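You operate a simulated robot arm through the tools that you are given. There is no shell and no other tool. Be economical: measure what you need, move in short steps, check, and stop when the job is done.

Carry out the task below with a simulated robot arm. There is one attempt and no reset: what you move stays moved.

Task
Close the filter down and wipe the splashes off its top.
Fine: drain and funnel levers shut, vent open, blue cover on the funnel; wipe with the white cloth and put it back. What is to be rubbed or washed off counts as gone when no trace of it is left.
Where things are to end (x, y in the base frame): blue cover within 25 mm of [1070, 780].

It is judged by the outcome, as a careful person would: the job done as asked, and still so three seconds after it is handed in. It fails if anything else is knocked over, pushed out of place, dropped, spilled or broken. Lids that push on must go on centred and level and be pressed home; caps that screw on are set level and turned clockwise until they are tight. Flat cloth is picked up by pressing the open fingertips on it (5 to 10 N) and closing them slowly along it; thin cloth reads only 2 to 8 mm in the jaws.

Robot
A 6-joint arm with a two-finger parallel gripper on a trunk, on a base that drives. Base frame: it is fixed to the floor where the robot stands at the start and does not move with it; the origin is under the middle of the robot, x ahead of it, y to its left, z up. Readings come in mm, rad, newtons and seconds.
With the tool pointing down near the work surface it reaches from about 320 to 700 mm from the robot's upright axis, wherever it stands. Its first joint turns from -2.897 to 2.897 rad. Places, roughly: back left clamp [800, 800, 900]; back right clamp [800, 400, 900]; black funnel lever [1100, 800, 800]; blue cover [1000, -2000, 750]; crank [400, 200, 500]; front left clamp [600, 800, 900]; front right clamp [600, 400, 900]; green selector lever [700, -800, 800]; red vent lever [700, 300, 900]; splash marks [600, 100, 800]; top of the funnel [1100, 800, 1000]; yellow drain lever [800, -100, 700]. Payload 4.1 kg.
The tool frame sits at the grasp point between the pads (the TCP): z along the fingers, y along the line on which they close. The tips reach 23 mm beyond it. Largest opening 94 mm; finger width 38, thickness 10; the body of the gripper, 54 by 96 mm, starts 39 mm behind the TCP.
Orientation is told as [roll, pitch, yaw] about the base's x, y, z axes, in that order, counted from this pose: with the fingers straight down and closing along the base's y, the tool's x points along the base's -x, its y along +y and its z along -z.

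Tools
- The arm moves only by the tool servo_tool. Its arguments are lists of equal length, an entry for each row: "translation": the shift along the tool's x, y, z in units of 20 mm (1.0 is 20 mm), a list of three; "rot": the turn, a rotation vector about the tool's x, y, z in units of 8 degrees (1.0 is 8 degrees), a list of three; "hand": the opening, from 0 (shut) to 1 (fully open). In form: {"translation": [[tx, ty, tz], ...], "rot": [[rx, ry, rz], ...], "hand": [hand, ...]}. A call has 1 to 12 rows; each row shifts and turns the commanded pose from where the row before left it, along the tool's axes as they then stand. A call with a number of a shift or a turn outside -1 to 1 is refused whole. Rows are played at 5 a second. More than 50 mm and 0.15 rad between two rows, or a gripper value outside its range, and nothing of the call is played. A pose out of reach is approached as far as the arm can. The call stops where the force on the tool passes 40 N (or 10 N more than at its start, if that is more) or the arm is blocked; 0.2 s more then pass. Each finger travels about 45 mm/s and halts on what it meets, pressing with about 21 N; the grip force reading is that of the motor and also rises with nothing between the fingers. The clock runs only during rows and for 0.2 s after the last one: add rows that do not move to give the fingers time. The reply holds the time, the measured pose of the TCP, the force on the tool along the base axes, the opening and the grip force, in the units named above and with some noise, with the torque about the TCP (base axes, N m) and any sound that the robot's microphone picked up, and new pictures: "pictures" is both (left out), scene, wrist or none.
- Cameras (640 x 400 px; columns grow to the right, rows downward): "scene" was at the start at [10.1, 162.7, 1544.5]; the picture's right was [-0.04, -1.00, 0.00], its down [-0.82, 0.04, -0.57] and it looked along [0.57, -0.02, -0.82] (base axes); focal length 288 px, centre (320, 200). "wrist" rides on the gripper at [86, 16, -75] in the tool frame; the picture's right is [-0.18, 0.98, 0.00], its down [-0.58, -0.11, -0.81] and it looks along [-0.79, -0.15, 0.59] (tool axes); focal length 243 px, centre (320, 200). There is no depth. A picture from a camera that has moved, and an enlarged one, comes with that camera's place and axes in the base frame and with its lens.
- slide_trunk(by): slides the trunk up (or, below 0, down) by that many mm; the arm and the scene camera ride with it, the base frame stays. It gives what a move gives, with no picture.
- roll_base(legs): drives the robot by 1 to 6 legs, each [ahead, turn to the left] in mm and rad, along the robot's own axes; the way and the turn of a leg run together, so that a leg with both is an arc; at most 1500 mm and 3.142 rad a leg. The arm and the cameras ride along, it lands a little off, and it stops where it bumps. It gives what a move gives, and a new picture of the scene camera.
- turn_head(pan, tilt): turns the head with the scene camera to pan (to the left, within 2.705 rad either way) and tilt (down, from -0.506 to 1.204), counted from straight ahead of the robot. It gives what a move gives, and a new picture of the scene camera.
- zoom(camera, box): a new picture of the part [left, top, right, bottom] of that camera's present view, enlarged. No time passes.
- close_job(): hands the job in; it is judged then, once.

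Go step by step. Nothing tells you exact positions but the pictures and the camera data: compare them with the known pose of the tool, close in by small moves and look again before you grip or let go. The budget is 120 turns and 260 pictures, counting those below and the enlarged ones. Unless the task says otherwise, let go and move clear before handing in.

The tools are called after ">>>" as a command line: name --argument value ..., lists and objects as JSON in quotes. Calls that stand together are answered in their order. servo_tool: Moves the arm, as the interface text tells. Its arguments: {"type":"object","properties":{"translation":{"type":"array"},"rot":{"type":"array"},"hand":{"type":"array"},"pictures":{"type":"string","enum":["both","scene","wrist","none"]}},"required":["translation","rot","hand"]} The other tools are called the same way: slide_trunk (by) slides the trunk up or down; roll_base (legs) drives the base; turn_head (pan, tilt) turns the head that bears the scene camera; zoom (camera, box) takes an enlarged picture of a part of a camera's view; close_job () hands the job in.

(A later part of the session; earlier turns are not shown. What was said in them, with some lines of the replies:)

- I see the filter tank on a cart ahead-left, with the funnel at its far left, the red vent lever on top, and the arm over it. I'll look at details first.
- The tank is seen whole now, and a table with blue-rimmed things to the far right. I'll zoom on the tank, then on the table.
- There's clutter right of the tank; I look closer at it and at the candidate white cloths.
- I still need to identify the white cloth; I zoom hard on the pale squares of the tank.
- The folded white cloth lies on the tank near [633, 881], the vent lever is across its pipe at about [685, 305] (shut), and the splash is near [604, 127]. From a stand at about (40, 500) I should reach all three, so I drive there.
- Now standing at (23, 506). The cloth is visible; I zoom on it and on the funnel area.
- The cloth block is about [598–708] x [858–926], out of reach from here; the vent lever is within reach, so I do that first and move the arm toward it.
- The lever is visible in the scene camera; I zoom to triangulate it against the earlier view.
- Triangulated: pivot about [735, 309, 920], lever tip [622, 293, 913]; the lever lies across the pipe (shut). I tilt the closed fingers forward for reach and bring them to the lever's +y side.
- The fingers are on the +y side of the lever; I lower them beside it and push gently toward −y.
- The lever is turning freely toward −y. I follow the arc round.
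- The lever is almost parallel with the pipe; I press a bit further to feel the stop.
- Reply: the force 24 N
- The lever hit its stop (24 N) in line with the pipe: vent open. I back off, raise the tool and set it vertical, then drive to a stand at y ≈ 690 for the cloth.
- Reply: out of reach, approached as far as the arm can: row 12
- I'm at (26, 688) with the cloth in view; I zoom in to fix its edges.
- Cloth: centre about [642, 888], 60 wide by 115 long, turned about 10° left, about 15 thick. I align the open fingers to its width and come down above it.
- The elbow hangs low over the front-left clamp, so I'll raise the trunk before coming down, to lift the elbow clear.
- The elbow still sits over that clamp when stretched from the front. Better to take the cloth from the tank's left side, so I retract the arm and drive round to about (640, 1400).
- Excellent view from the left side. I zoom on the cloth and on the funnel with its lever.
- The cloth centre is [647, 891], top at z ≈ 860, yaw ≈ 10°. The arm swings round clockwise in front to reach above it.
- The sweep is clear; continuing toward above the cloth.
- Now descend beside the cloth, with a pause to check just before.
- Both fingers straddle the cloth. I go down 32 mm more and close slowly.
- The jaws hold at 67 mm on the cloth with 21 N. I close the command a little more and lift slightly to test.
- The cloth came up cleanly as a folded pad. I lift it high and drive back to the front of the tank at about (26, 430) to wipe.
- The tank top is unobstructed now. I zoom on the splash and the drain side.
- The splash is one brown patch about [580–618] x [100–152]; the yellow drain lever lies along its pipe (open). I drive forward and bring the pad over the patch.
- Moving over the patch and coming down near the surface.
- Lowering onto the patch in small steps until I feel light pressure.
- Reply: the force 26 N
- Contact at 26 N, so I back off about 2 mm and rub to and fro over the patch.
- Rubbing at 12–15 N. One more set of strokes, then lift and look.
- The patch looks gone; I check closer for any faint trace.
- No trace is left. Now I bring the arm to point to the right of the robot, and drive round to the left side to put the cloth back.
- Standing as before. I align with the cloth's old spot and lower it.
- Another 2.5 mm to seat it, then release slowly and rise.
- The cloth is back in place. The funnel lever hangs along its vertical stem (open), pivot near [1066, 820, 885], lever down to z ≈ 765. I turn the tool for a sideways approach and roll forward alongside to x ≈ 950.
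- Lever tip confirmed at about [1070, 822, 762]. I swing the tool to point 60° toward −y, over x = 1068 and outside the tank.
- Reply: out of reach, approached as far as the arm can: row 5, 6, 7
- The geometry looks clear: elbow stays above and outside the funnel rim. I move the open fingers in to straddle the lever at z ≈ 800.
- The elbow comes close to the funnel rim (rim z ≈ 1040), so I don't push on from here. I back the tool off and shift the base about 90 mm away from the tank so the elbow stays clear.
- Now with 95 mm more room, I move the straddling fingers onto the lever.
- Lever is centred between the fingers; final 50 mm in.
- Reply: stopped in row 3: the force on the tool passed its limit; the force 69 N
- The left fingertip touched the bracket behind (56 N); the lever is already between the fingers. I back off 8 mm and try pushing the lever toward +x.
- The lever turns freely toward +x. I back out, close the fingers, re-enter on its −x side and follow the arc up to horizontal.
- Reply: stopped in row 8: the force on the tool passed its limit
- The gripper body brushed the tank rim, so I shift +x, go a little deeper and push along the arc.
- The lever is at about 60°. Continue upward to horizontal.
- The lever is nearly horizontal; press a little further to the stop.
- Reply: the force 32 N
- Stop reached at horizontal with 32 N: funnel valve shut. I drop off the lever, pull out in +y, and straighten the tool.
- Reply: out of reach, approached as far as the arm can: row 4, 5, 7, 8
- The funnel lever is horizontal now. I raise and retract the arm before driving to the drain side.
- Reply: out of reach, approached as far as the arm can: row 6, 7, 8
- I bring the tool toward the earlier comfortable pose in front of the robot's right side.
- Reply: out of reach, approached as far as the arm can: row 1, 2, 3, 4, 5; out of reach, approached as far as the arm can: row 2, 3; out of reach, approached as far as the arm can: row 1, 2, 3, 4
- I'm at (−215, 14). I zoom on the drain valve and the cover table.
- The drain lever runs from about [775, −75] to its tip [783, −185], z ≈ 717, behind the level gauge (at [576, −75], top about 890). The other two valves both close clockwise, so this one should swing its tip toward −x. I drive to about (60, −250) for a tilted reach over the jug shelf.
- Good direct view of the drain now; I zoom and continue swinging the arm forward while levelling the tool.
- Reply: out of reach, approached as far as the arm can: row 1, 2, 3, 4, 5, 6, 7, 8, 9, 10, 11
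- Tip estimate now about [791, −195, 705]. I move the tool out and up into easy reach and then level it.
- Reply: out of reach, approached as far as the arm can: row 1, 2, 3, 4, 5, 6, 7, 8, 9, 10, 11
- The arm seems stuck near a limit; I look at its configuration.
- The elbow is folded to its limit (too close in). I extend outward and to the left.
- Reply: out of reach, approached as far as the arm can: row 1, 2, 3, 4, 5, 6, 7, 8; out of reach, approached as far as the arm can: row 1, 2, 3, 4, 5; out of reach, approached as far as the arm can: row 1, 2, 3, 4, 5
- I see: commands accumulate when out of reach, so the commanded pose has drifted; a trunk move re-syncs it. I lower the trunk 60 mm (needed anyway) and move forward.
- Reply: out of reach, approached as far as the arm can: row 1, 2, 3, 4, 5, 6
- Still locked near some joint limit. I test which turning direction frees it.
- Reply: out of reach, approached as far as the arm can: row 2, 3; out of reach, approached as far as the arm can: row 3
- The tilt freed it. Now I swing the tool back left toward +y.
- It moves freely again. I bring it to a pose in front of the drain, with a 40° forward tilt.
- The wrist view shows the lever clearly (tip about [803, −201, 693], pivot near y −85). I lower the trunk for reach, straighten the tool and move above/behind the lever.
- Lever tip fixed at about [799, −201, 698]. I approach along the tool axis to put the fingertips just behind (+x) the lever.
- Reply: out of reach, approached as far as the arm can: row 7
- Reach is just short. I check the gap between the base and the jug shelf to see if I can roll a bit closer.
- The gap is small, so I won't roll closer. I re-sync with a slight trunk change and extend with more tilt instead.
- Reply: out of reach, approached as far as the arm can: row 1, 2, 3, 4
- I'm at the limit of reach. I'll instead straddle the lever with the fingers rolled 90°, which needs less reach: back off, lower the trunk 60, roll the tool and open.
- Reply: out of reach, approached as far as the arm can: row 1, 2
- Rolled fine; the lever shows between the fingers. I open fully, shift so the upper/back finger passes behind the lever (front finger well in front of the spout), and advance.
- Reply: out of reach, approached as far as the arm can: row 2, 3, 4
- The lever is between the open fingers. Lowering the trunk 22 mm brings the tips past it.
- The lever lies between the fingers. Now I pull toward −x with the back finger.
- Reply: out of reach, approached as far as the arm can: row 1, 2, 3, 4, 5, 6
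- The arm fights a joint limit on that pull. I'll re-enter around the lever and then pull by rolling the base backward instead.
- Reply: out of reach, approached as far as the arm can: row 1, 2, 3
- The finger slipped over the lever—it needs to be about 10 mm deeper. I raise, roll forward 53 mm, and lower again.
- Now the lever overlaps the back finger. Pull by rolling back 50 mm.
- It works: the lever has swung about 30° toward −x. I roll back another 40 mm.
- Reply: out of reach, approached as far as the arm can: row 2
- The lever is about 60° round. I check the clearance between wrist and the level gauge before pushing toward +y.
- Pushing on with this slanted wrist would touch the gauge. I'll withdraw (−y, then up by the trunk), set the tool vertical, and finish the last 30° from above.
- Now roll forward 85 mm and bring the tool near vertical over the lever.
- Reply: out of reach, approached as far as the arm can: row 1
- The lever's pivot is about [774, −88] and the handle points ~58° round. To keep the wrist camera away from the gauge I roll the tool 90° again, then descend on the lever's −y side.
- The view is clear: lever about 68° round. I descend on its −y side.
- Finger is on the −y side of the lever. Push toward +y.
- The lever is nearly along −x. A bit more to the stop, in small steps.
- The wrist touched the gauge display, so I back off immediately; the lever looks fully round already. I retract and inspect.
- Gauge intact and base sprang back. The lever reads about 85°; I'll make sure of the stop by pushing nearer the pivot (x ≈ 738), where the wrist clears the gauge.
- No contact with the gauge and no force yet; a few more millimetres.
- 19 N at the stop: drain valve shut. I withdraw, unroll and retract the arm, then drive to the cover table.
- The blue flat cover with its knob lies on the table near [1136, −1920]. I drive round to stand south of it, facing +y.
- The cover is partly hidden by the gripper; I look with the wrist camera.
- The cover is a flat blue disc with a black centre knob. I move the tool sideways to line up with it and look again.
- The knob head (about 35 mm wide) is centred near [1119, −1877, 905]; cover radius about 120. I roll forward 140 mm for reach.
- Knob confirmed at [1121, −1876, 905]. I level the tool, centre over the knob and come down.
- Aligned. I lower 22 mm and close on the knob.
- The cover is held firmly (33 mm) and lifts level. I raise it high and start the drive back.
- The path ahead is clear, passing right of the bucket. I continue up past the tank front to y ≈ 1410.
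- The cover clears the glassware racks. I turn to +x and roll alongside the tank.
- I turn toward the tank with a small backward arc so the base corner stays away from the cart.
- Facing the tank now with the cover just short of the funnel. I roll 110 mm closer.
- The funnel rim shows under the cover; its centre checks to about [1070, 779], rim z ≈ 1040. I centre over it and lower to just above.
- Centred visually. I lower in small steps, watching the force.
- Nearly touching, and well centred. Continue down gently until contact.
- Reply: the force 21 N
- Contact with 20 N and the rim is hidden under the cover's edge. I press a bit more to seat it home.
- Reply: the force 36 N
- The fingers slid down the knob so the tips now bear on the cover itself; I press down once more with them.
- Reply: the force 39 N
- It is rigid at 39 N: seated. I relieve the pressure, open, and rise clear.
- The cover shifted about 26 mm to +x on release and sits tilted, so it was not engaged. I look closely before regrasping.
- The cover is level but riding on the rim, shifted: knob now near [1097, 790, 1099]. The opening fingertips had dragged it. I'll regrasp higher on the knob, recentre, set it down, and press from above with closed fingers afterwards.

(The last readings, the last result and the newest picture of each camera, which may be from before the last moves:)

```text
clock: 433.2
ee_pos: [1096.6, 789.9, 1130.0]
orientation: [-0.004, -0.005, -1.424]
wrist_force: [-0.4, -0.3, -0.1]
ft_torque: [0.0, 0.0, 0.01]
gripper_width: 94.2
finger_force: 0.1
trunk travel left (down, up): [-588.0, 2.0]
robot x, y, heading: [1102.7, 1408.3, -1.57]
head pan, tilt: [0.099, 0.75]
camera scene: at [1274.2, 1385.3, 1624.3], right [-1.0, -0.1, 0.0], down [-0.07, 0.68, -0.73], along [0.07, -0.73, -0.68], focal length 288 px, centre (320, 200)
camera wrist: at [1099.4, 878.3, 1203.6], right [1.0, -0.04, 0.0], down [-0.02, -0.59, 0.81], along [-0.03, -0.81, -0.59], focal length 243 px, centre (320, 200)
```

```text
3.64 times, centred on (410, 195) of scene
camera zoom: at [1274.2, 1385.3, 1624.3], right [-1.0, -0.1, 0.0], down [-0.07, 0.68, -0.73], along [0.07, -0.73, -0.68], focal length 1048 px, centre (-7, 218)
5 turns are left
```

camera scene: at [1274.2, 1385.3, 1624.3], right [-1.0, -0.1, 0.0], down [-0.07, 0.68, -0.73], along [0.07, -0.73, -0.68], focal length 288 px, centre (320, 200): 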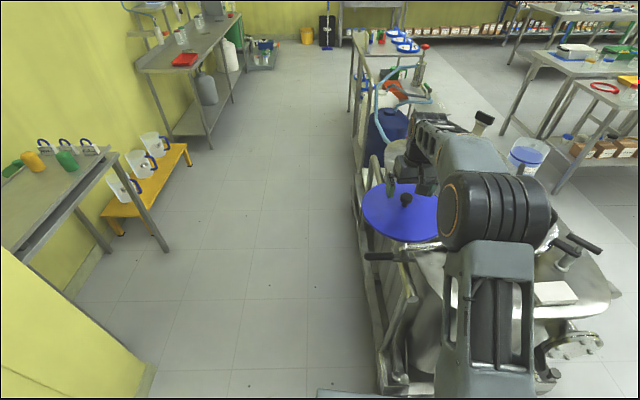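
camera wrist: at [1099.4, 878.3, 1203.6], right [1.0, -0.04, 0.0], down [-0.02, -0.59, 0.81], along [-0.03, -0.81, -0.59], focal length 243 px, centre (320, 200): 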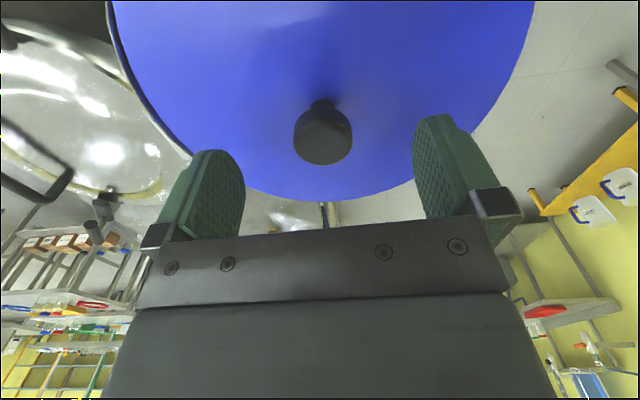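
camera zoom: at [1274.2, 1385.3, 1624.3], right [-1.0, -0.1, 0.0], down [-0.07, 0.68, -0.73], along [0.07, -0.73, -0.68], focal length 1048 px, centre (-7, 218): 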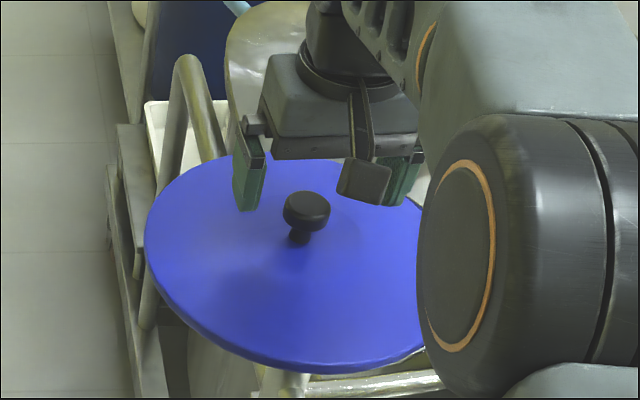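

Only five turns remain, so I do the regrasp, recentring, setting down and clean release in one go.

>>> servo_tool --translation '[[0, 0, 0.7], [0, 0, 0.65], [0, 0, 0], [0, 0, 0], [0, 0, 0], [0, 0, 0], [0, 0, 0], [0, 0, 0], [0, 0, 0], [0, 0, 0]]' --rot '[[0, 0, 0], [0, 0, 0], [0, 0, 0], [0, 0, 0], [0, 0, 0], [0, 0, 0], [0, 0, 0], [0, 0, 0], [0, 0, 0], [0, 0, 0]]' --hand '[1, 1, 1, 0.8, 0.6, 0.45, 0.3, 0.1, 0, 0]' --pictures "none"

>>> servo_tool --translation '[[0, 0, -0.5], [0, 0, -0.5], [0, 0, -0.5], [-0.157, -0.472, 0], [-0.157, -0.472, 0], [-0.157, -0.472, 0], [0, 0, 0], [0, 0, 0]]' --rot '[[0, 0, 0], [0, 0, 0], [0, 0, 0], [0, 0, 0], [0, 0, 0], [0, 0, 0], [0, 0, 0], [0, 0, 0]]' --hand '[0, 0, 0, 0, 0, 0, 0, 0]' --pictures "scene"

>>> servo_tool --translation '[[0, 0, 0.5], [0, 0, 0.5], [0, 0, 0.5], [0, 0, 0.2], [0, 0, 0.1], [0, 0, 0.1], [0, 0, 0.1], [0, 0, 0.1], [0, 0, 0]]' --rot '[[0, 0, 0], [0, 0, 0], [0, 0, 0], [0, 0, 0], [0, 0, 0], [0, 0, 0], [0, 0, 0], [0, 0, 0], [0, 0, 0]]' --hand '[0, 0, 0, 0, 0, 0, 0, 0, 0]' --pictures "both"

>>> zoom --camera "scene" --box '[340, 140, 480, 250]'

```text
clock: 435.4
ee_pos: [1097.7, 789.9, 1102.9]
orientation: [-0.004, -0.006, -1.421]
wrist_force: [-0.1, 0.1, 0.9]
ft_torque: [0.01, -0.18, 0.02]
gripper_width: 33.1
finger_force: 20.8
trunk travel left (down, up): [-588.0, 2.0]
robot x, y, heading: [1102.0, 1408.7, -1.566]
head pan, tilt: [0.099, 0.75]
```

```text
clock: 437.2
ee_pos: [1070.1, 774.5, 1132.8]
orientation: [-0.002, -0.006, -1.423]
wrist_force: [0.0, 1.3, -1.2]
ft_torque: [0.01, -0.01, 0.03]
gripper_width: 33.2
finger_force: 21.5
trunk travel left (down, up): [-588.0, 2.0]
robot x, y, heading: [1097.9, 1408.1, -1.568]
head pan, tilt: [0.099, 0.75]
camera scene: at [1274.1, 1385.1, 1624.3], right [-1.0, -0.1, 0.0], down [-0.07, 0.68, -0.73], along [0.07, -0.73, -0.68], focal length 288 px, centre (320, 200)
```

scene: 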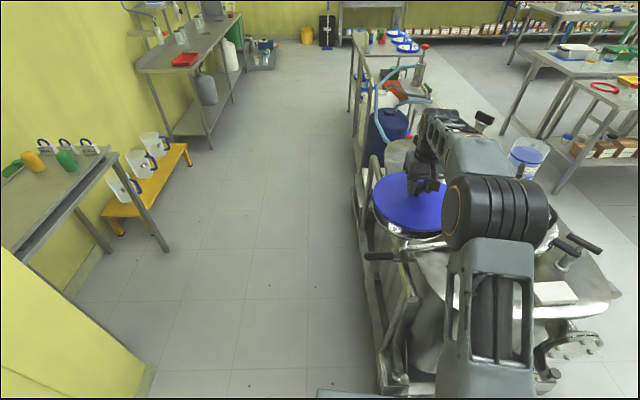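

```text
clock: 439.2
ee_pos: [1069.7, 777.5, 1092.5]
orientation: [-0.003, -0.009, -1.422]
wrist_force: [-1.6, -0.7, 20.5]
ft_torque: [-0.1, -0.18, 0.0]
gripper_width: 33.3
finger_force: 20.7
trunk travel left (down, up): [-588.0, 2.0]
robot x, y, heading: [1099.0, 1408.6, -1.569]
head pan, tilt: [0.099, 0.75]
camera scene: at [1273.9, 1387.5, 1624.4], right [-1.0, -0.1, 0.0], down [-0.07, 0.68, -0.73], along [0.07, -0.73, -0.68], focal length 288 px, centre (320, 200)
camera wrist: at [1072.1, 865.8, 1166.0], right [1.0, -0.04, 0.0], down [-0.02, -0.59, 0.81], along [-0.03, -0.81, -0.59], focal length 243 px, centre (320, 200)
```

scene: 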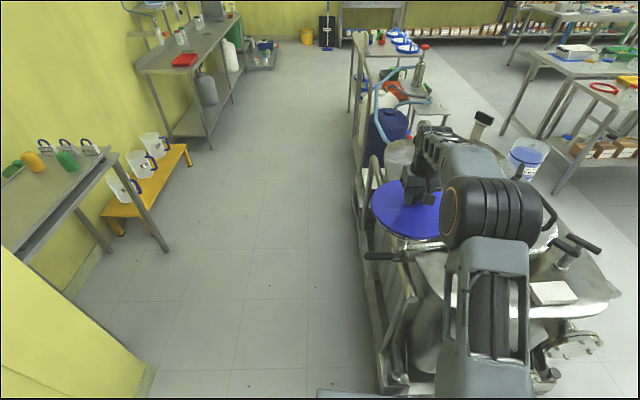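
wrist: 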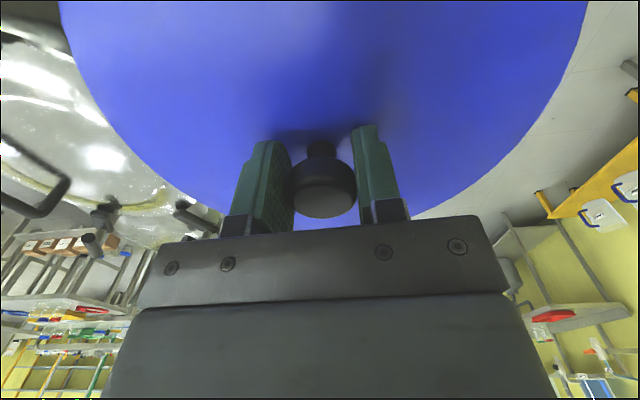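

```text
3.64 times, centred on (410, 195) of scene
camera zoom: at [1273.9, 1387.5, 1624.4], right [-1.0, -0.1, 0.0], down [-0.07, 0.68, -0.73], along [0.07, -0.73, -0.68], focal length 1048 px, centre (-7, 218)
4 turns are left
```

zoom: 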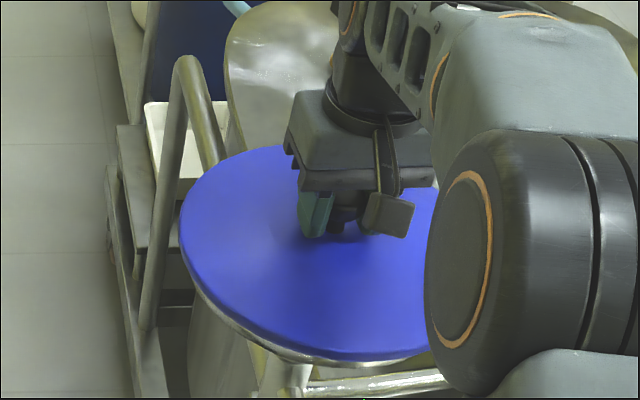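

Set down centred with 20 N. Now a clean release: relieve the pressure, open with the tips off the cover, rise, close the fingers, and look.

>>> servo_tool --translation '[[0, 0, -0.08], [0, 0, -0.09], [0, 0, 0], [0, 0, 0], [0, 0, 0], [0, 0, 0], [0, 0, 0], [0, 0, -0.5], [0, 0, -0.8], [0, 0, -0.9], [0, 0, -0.9], [0, 0, 0]]' --rot '[[0, 0, 0], [0, 0, 0], [0, 0, 0], [0, 0, 0], [0, 0, 0], [0, 0, 0], [0, 0, 0], [0, 0, 0], [0, 0, 0], [0, 0, 0], [0, 0, 0], [0, 0, 0]]' --hand '[0, 0, 0, 0.45, 0.6, 0.8, 0.8, 0.8, 0.8, 0.8, 0.8, 0.8]' --pictures "both"

>>> zoom --camera "scene" --box '[340, 140, 480, 250]'

>>> servo_tool --translation '[[0, 0, 0], [0, 0, 0], [0, 0, 0], [0, 0, 0], [0, 0, 0], [0, 0, 0]]' --rot '[[0, 0, 0], [0, 0, 0], [0, 0, 0], [0, 0, 0], [0, 0, 0], [0, 0, 0]]' --hand '[0.5, 0.2, 0, 0, 0, 0]' --pictures "wrist"

```text
clock: 441.8
ee_pos: [1070.9, 774.9, 1157.6]
orientation: [-0.005, -0.005, -1.423]
wrist_force: [0.4, 0.1, 0.1]
ft_torque: [-0.03, -0.02, 0.0]
gripper_width: 75.3
finger_force: 0.0
trunk travel left (down, up): [-588.0, 2.0]
robot x, y, heading: [1103.0, 1405.3, -1.57]
head pan, tilt: [0.099, 0.75]
camera scene: at [1274.1, 1385.2, 1624.3], right [-1.0, -0.1, 0.0], down [-0.07, 0.68, -0.73], along [0.07, -0.73, -0.68], focal length 288 px, centre (320, 200)
camera wrist: at [1072.9, 864.6, 1230.2], right [1.0, -0.04, 0.0], down [-0.02, -0.59, 0.81], along [-0.03, -0.81, -0.59], focal length 243 px, centre (320, 200)
```

scene: 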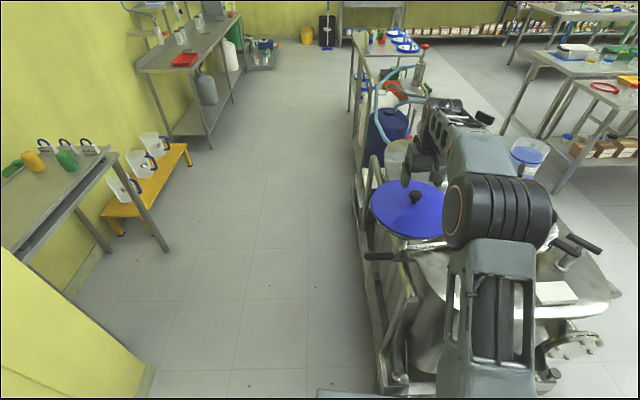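
wrist: 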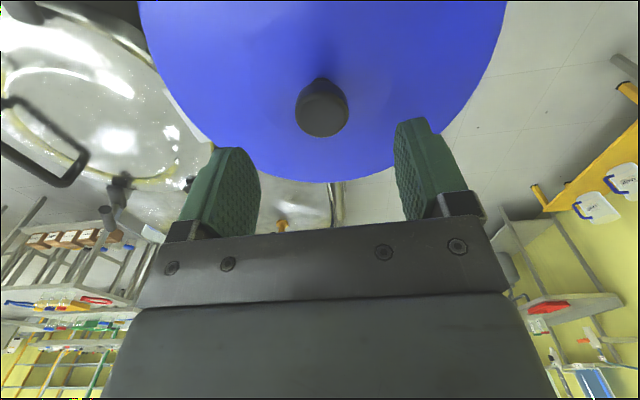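

```text
3.64 times, centred on (410, 195) of scene
camera zoom: at [1274.1, 1385.2, 1624.3], right [-1.0, -0.1, 0.0], down [-0.07, 0.68, -0.73], along [0.07, -0.73, -0.68], focal length 1048 px, centre (-7, 218)
```

zoom: 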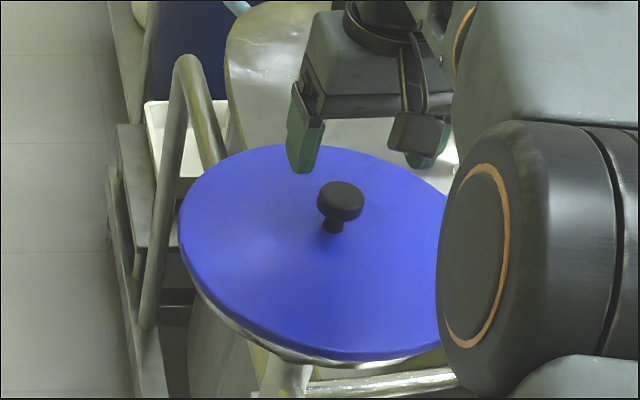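

```text
clock: 443.2
ee_pos: [1070.6, 775.8, 1156.8]
orientation: [-0.003, -0.005, -1.422]
wrist_force: [-0.4, -0.3, 0.0]
ft_torque: [0.0, 0.0, -0.02]
gripper_width: 0.1
finger_force: 20.5
trunk travel left (down, up): [-588.0, 2.0]
robot x, y, heading: [1100.8, 1407.1, -1.568]
head pan, tilt: [0.099, 0.75]
camera wrist: at [1073.0, 864.6, 1229.9], right [1.0, -0.04, 0.0], down [-0.02, -0.59, 0.81], along [-0.03, -0.81, -0.59], focal length 243 px, centre (320, 200)
3 turns are left
```

wrist: 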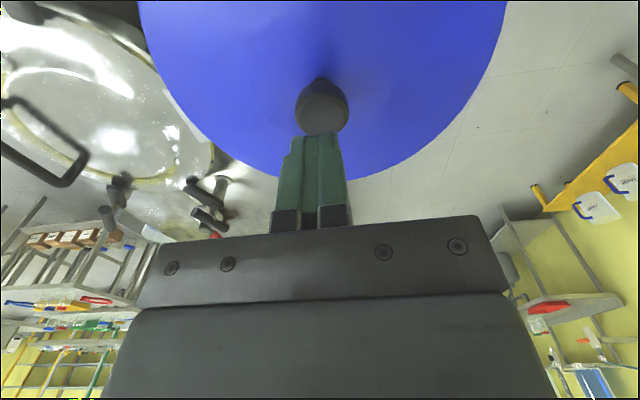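

The cover stayed centred after release. I press straight down on the knob with the closed fingertips until the force limit, then rise and look.

>>> servo_tool --translation '[[0, 0, 0.6], [0, 0, 0.6], [0, 0, 0.3], [0, 0, 0.1], [0, 0, 0]]' --rot '[[0, 0, 0], [0, 0, 0], [0, 0, 0], [0, 0, 0], [0, 0, 0]]' --hand '[0, 0, 0, 0, 0]' --pictures "none"

>>> servo_tool --translation '[[0, 0, 0.1], [0, 0, 0.1], [0, 0, 0.1], [0, 0, 0.1], [0, 0, 0.1], [0, 0, 0.1], [0, 0, 0.1], [0, 0, 0.1], [0, 0, 0.1], [0, 0, 0]]' --rot '[[0, 0, 0], [0, 0, 0], [0, 0, 0], [0, 0, 0], [0, 0, 0], [0, 0, 0], [0, 0, 0], [0, 0, 0], [0, 0, 0], [0, 0, 0]]' --hand '[0, 0, 0, 0, 0, 0, 0, 0, 0, 0]' --pictures "scene"

>>> zoom --camera "scene" --box '[340, 140, 480, 250]'

>>> servo_tool --translation '[[0, 0, 0.1], [0, 0, 0.1], [0, 0, 0.1], [0, 0, 0]]' --rot '[[0, 0, 0], [0, 0, 0], [0, 0, 0], [0, 0, 0]]' --hand '[0, 0, 0, 0]' --pictures "none"

>>> servo_tool --translation '[[0, 0, -0.5], [0, 0, -1], [0, 0, -1], [0, 0, -1], [0, 0, 0]]' --rot '[[0, 0, 0], [0, 0, 0], [0, 0, 0], [0, 0, 0], [0, 0, 0]]' --hand '[0, 0, 0, 0, 0]' --pictures "both"

>>> zoom --camera "scene" --box '[340, 140, 480, 250]'

```text
clock: 444.4
ee_pos: [1071.5, 777.1, 1124.5]
orientation: [-0.004, -0.006, -1.423]
wrist_force: [-0.4, -0.5, 0.3]
ft_torque: [0.01, 0.02, -0.01]
gripper_width: 0.0
finger_force: 21.2
trunk travel left (down, up): [-588.0, 2.0]
robot x, y, heading: [1103.5, 1410.7, -1.571]
head pan, tilt: [0.099, 0.75]
```

```text
clock: 445.5
ee_pos: [1070.3, 775.5, 1124.0]
orientation: [-0.007, -0.02, -1.423]
wrist_force: [0.3, -0.1, 11.9]
ft_torque: [0.14, 0.01, 0.06]
gripper_width: 0.2
finger_force: 21.2
trunk travel left (down, up): [-588.0, 2.0]
robot x, y, heading: [1105.4, 1403.8, -1.568]
head pan, tilt: [0.099, 0.75]
stopped in row 5: the force on the tool passed its limit (the readings are from after the stop); the commanded pose is now the measured one
camera scene: at [1274.2, 1386.8, 1624.1], right [-1.0, -0.1, 0.0], down [-0.07, 0.68, -0.73], along [0.07, -0.73, -0.68], focal length 288 px, centre (320, 200)
```

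scene: 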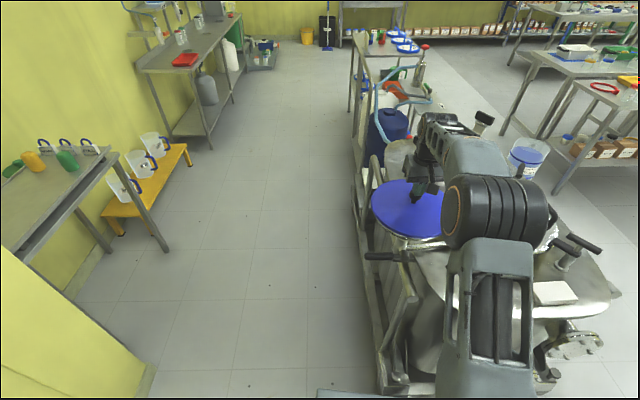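

```text
3.64 times, centred on (410, 195) of scene
camera zoom: at [1274.2, 1386.8, 1624.1], right [-1.0, -0.1, 0.0], down [-0.07, 0.68, -0.73], along [0.07, -0.73, -0.68], focal length 1048 px, centre (-7, 218)
```

zoom: 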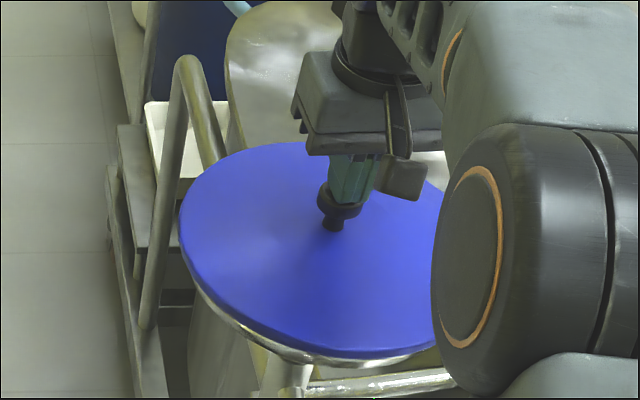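

```text
clock: 446.2
ee_pos: [1070.3, 772.1, 1125.4]
orientation: [-0.009, -0.034, -1.422]
wrist_force: [-1.1, 0.3, 12.2]
ft_torque: [0.13, 0.01, 0.03]
gripper_width: 0.0
finger_force: 21.6
trunk travel left (down, up): [-588.0, 2.0]
robot x, y, heading: [1098.7, 1408.0, -1.571]
head pan, tilt: [0.099, 0.75]
stopped in row 3: the force on the tool passed its limit (the readings are from after the stop); the commanded pose is now the measured one
```

```text
clock: 447.4
ee_pos: [1071.3, 773.8, 1193.2]
orientation: [-0.007, -0.027, -1.421]
wrist_force: [-0.4, -0.3, -0.5]
ft_torque: [-0.03, 0.02, -0.01]
gripper_width: 0.2
finger_force: 20.9
trunk travel left (down, up): [-588.0, 2.0]
robot x, y, heading: [1101.1, 1409.9, -1.571]
head pan, tilt: [0.099, 0.75]
camera scene: at [1274.1, 1385.2, 1624.3], right [-1.0, -0.1, 0.0], down [-0.07, 0.68, -0.73], along [0.07, -0.73, -0.68], focal length 288 px, centre (320, 200)
camera wrist: at [1073.6, 864.2, 1263.9], right [1.0, -0.04, 0.0], down [-0.02, -0.57, 0.82], along [-0.03, -0.82, -0.57], focal length 243 px, centre (320, 200)
```

scene: 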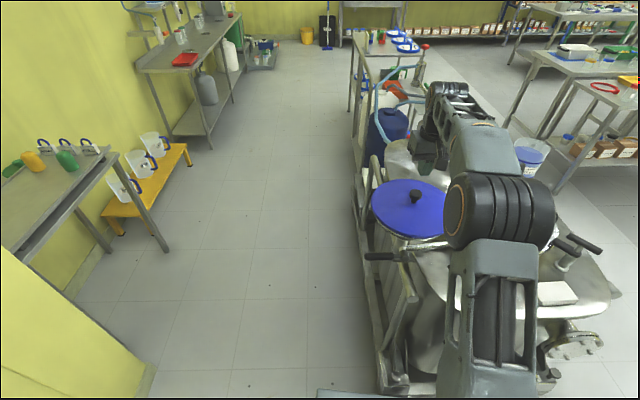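
wrist: 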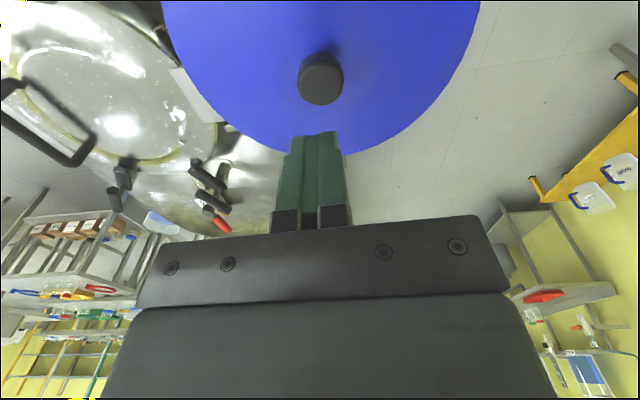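

```text
3.64 times, centred on (410, 195) of scene
camera zoom: at [1274.1, 1385.2, 1624.3], right [-1.0, -0.1, 0.0], down [-0.07, 0.68, -0.73], along [0.07, -0.73, -0.68], focal length 1048 px, centre (-7, 218)
2 turns are left
```

zoom: 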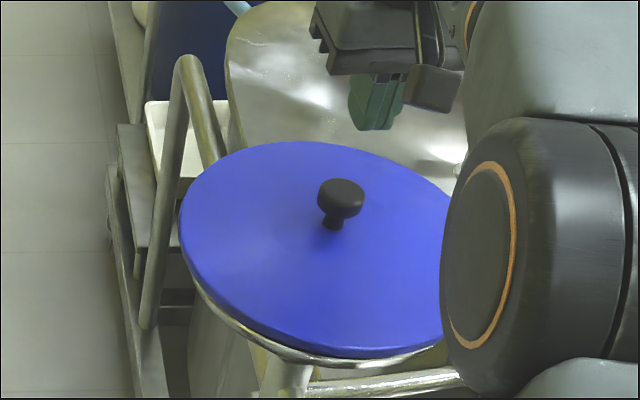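

One working turn remains: the knob reads about 9 mm off in y, so I level the tool, regrasp, recentre to y ≈ 781, press while gripped (about 30 N), release with the tips clear, rise and back away.

>>> servo_tool --translation '[[-0.14, -0.07, 0], [0, 0, 0], [0, 0, 0], [0, 0, 0], [0, 0, 0], [0, 0, 0], [0, 0, 0.833], [0, 0, 0.833], [0, 0, 0.833], [0, 0, 0.833], [0, 0, 0.833], [0, 0, 0.833]]' --rot '[[-0.05, 0.19, 0], [0, 0, 0], [0, 0, 0], [0, 0, 0], [0, 0, 0], [0, 0, 0], [0, 0, 0], [0, 0, 0], [0, 0, 0], [0, 0, 0], [0, 0, 0], [0, 0, 0]]' --hand '[1, 1, 1, 1, 1, 1, 1, 1, 1, 1, 1, 1]' --pictures "none"

>>> servo_tool --translation '[[0, 0, 0], [0, 0, 0], [0, 0, 0], [0, 0, 0], [0, 0, 0], [0, 0, 0], [0, 0, 0], [0, 0, -0.45], [0, 0, -0.45], [0.245, 0.037, 0], [0.245, 0.037, 0], [0, 0, 0]]' --rot '[[0, 0, 0], [0, 0, 0], [0, 0, 0], [0, 0, 0], [0, 0, 0], [0, 0, 0], [0, 0, 0], [0, 0, 0], [0, 0, 0], [0, 0, 0], [0, 0, 0], [0, 0, 0]]' --hand '[0.8, 0.6, 0.45, 0.3, 0.1, 0, 0, 0, 0, 0, 0, 0]' --pictures "none"

>>> servo_tool --translation '[[0, 0, 0.3], [0, 0, 0.3], [0, 0, 0.2], [0, 0, 0.1], [0, 0, 0.1], [0, 0, 0.08], [0, 0, 0.07], [0, 0, 0], [0, 0, 0]]' --rot '[[0, 0, 0], [0, 0, 0], [0, 0, 0], [0, 0, 0], [0, 0, 0], [0, 0, 0], [0, 0, 0], [0, 0, 0], [0, 0, 0]]' --hand '[0, 0, 0, 0, 0, 0, 0, 0, 0]' --pictures "none"

>>> servo_tool --translation '[[0, 0, -0.12], [0, 0, -0.12], [0, 0, 0], [0, 0, 0], [0, 0, 0], [0, 0, 0], [0, 0, 0], [0, 0, -0.5], [0, 0, -1], [0, 0, -1], [0, 0, -1], [0, 0, 0]]' --rot '[[0, 0, 0], [0, 0, 0], [0, 0, 0], [0, 0, 0], [0, 0, 0], [0, 0, 0], [0, 0, 0], [0, 0, 0], [0, 0, 0], [0, 0, 0], [0, 0, 0], [0, 0, 0]]' --hand '[0, 0, 0, 0.45, 0.6, 0.8, 0.8, 0.8, 0.8, 0.8, 0.8, 0.8]' --pictures "wrist"

>>> roll_base --legs '[[-200, 0]]'

>>> zoom --camera "scene" --box '[340, 80, 500, 210]'

```text
clock: 450.0
ee_pos: [1068.1, 771.4, 1091.0]
orientation: [-0.002, -0.003, -1.421]
wrist_force: [-0.1, 0.0, -0.3]
ft_torque: [0.01, -0.01, -0.01]
gripper_width: 94.2
finger_force: 0.0
trunk travel left (down, up): [-588.0, 2.0]
robot x, y, heading: [1099.2, 1410.1, -1.572]
head pan, tilt: [0.099, 0.75]
```

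```text
clock: 452.6
ee_pos: [1069.5, 781.2, 1109.4]
orientation: [0.0, -0.003, -1.423]
wrist_force: [-0.3, 0.1, -2.3]
ft_torque: [0.03, -0.02, -0.04]
gripper_width: 33.4
finger_force: 20.9
trunk travel left (down, up): [-588.0, 2.0]
robot x, y, heading: [1104.6, 1409.6, -1.571]
head pan, tilt: [0.099, 0.75]
```

```text
clock: 454.6
ee_pos: [1068.8, 782.3, 1088.6]
orientation: [-0.001, -0.007, -1.422]
wrist_force: [-0.9, -5.9, 26.8]
ft_torque: [-0.07, -0.23, 0.02]
gripper_width: 33.3
finger_force: 21.3
trunk travel left (down, up): [-588.0, 2.0]
robot x, y, heading: [1100.5, 1407.1, -1.571]
head pan, tilt: [0.099, 0.75]
```

```text
clock: 457.2
ee_pos: [1067.8, 781.0, 1161.4]
orientation: [0.0, -0.003, -1.423]
wrist_force: [-0.1, -0.6, 0.1]
ft_torque: [0.01, -0.01, 0.01]
gripper_width: 75.5
finger_force: 0.1
trunk travel left (down, up): [-588.0, 2.0]
robot x, y, heading: [1102.7, 1410.9, -1.57]
head pan, tilt: [0.099, 0.75]
camera wrist: at [1071.9, 869.3, 1235.6], right [1.0, -0.04, 0.0], down [-0.02, -0.59, 0.81], along [-0.03, -0.81, -0.59], focal length 243 px, centre (320, 200)
```

wrist: 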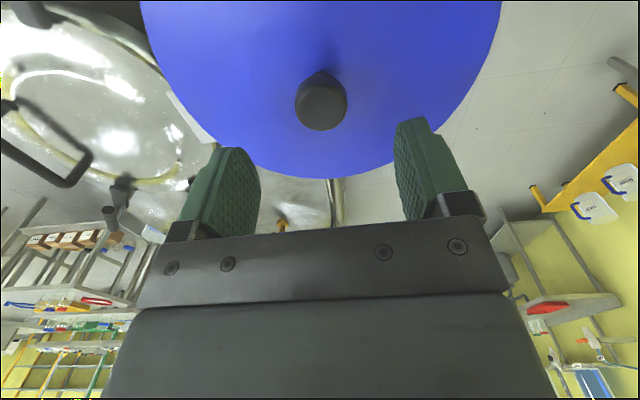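

```text
clock: 458.8
ee_pos: [1069.5, 983.5, 1161.6]
orientation: [-0.001, -0.001, -1.421]
wrist_force: [-0.3, -0.4, 0.7]
ft_torque: [0.0, 0.01, -0.01]
gripper_width: 75.1
finger_force: 0.0
trunk travel left (down, up): [-588.0, 2.0]
robot x, y, heading: [1101.1, 1607.9, -1.57]
head pan, tilt: [0.099, 0.75]
camera scene: at [1274.1, 1587.2, 1624.4], right [-0.99, -0.1, 0.0], down [-0.07, 0.68, -0.73], along [0.07, -0.73, -0.68], focal length 288 px, centre (320, 200)
```

scene: 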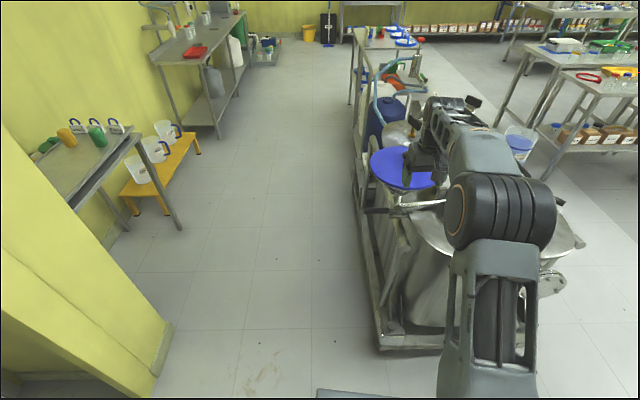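

```text
3.08 times, centred on (420, 145) of scene
camera zoom: at [1274.1, 1587.2, 1624.4], right [-0.99, -0.1, 0.0], down [-0.07, 0.68, -0.73], along [0.07, -0.73, -0.68], focal length 887 px, centre (12, 369)
1 turns are left
```

zoom: 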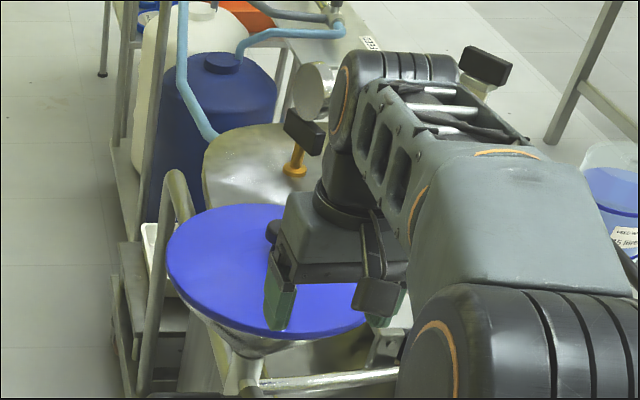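

The vent is open, the drain and funnel levers are shut, and the splash is wiped off with the cloth back in its place. The cover lies level on the funnel near [1069, 781], pressed at about 27 N. I couldn't confirm that it is pressed fully home. The wrist touched the drain gauge once, but the gauge did not move.

>>> close_job

```text
The job is handed in.
```

I've handed the job in, but I couldn't confirm that the blue cover is pressed fully home on the funnel.

- **Levers:** the drain and funnel levers are shut and the vent is open. I pushed each one until it met its stop.
- **Splashes:** the brown patch is wiped off with no trace left in the close-up. The white cloth is back where it was.
- **Blue cover:** it sits level on the funnel at about [1069, 781], within the 25 mm allowed. It slid about 26 mm when I first let go, so I picked it up and set it down again. The last press was about 27 N, and I felt no clear click.
- **Contacts on the way:** the wrist touched the level gauge by the drain while I turned that lever, but the gauge stayed in place. The gripper also brushed the tank rim and a bracket near the funnel lever. I saw nothing moved by either.
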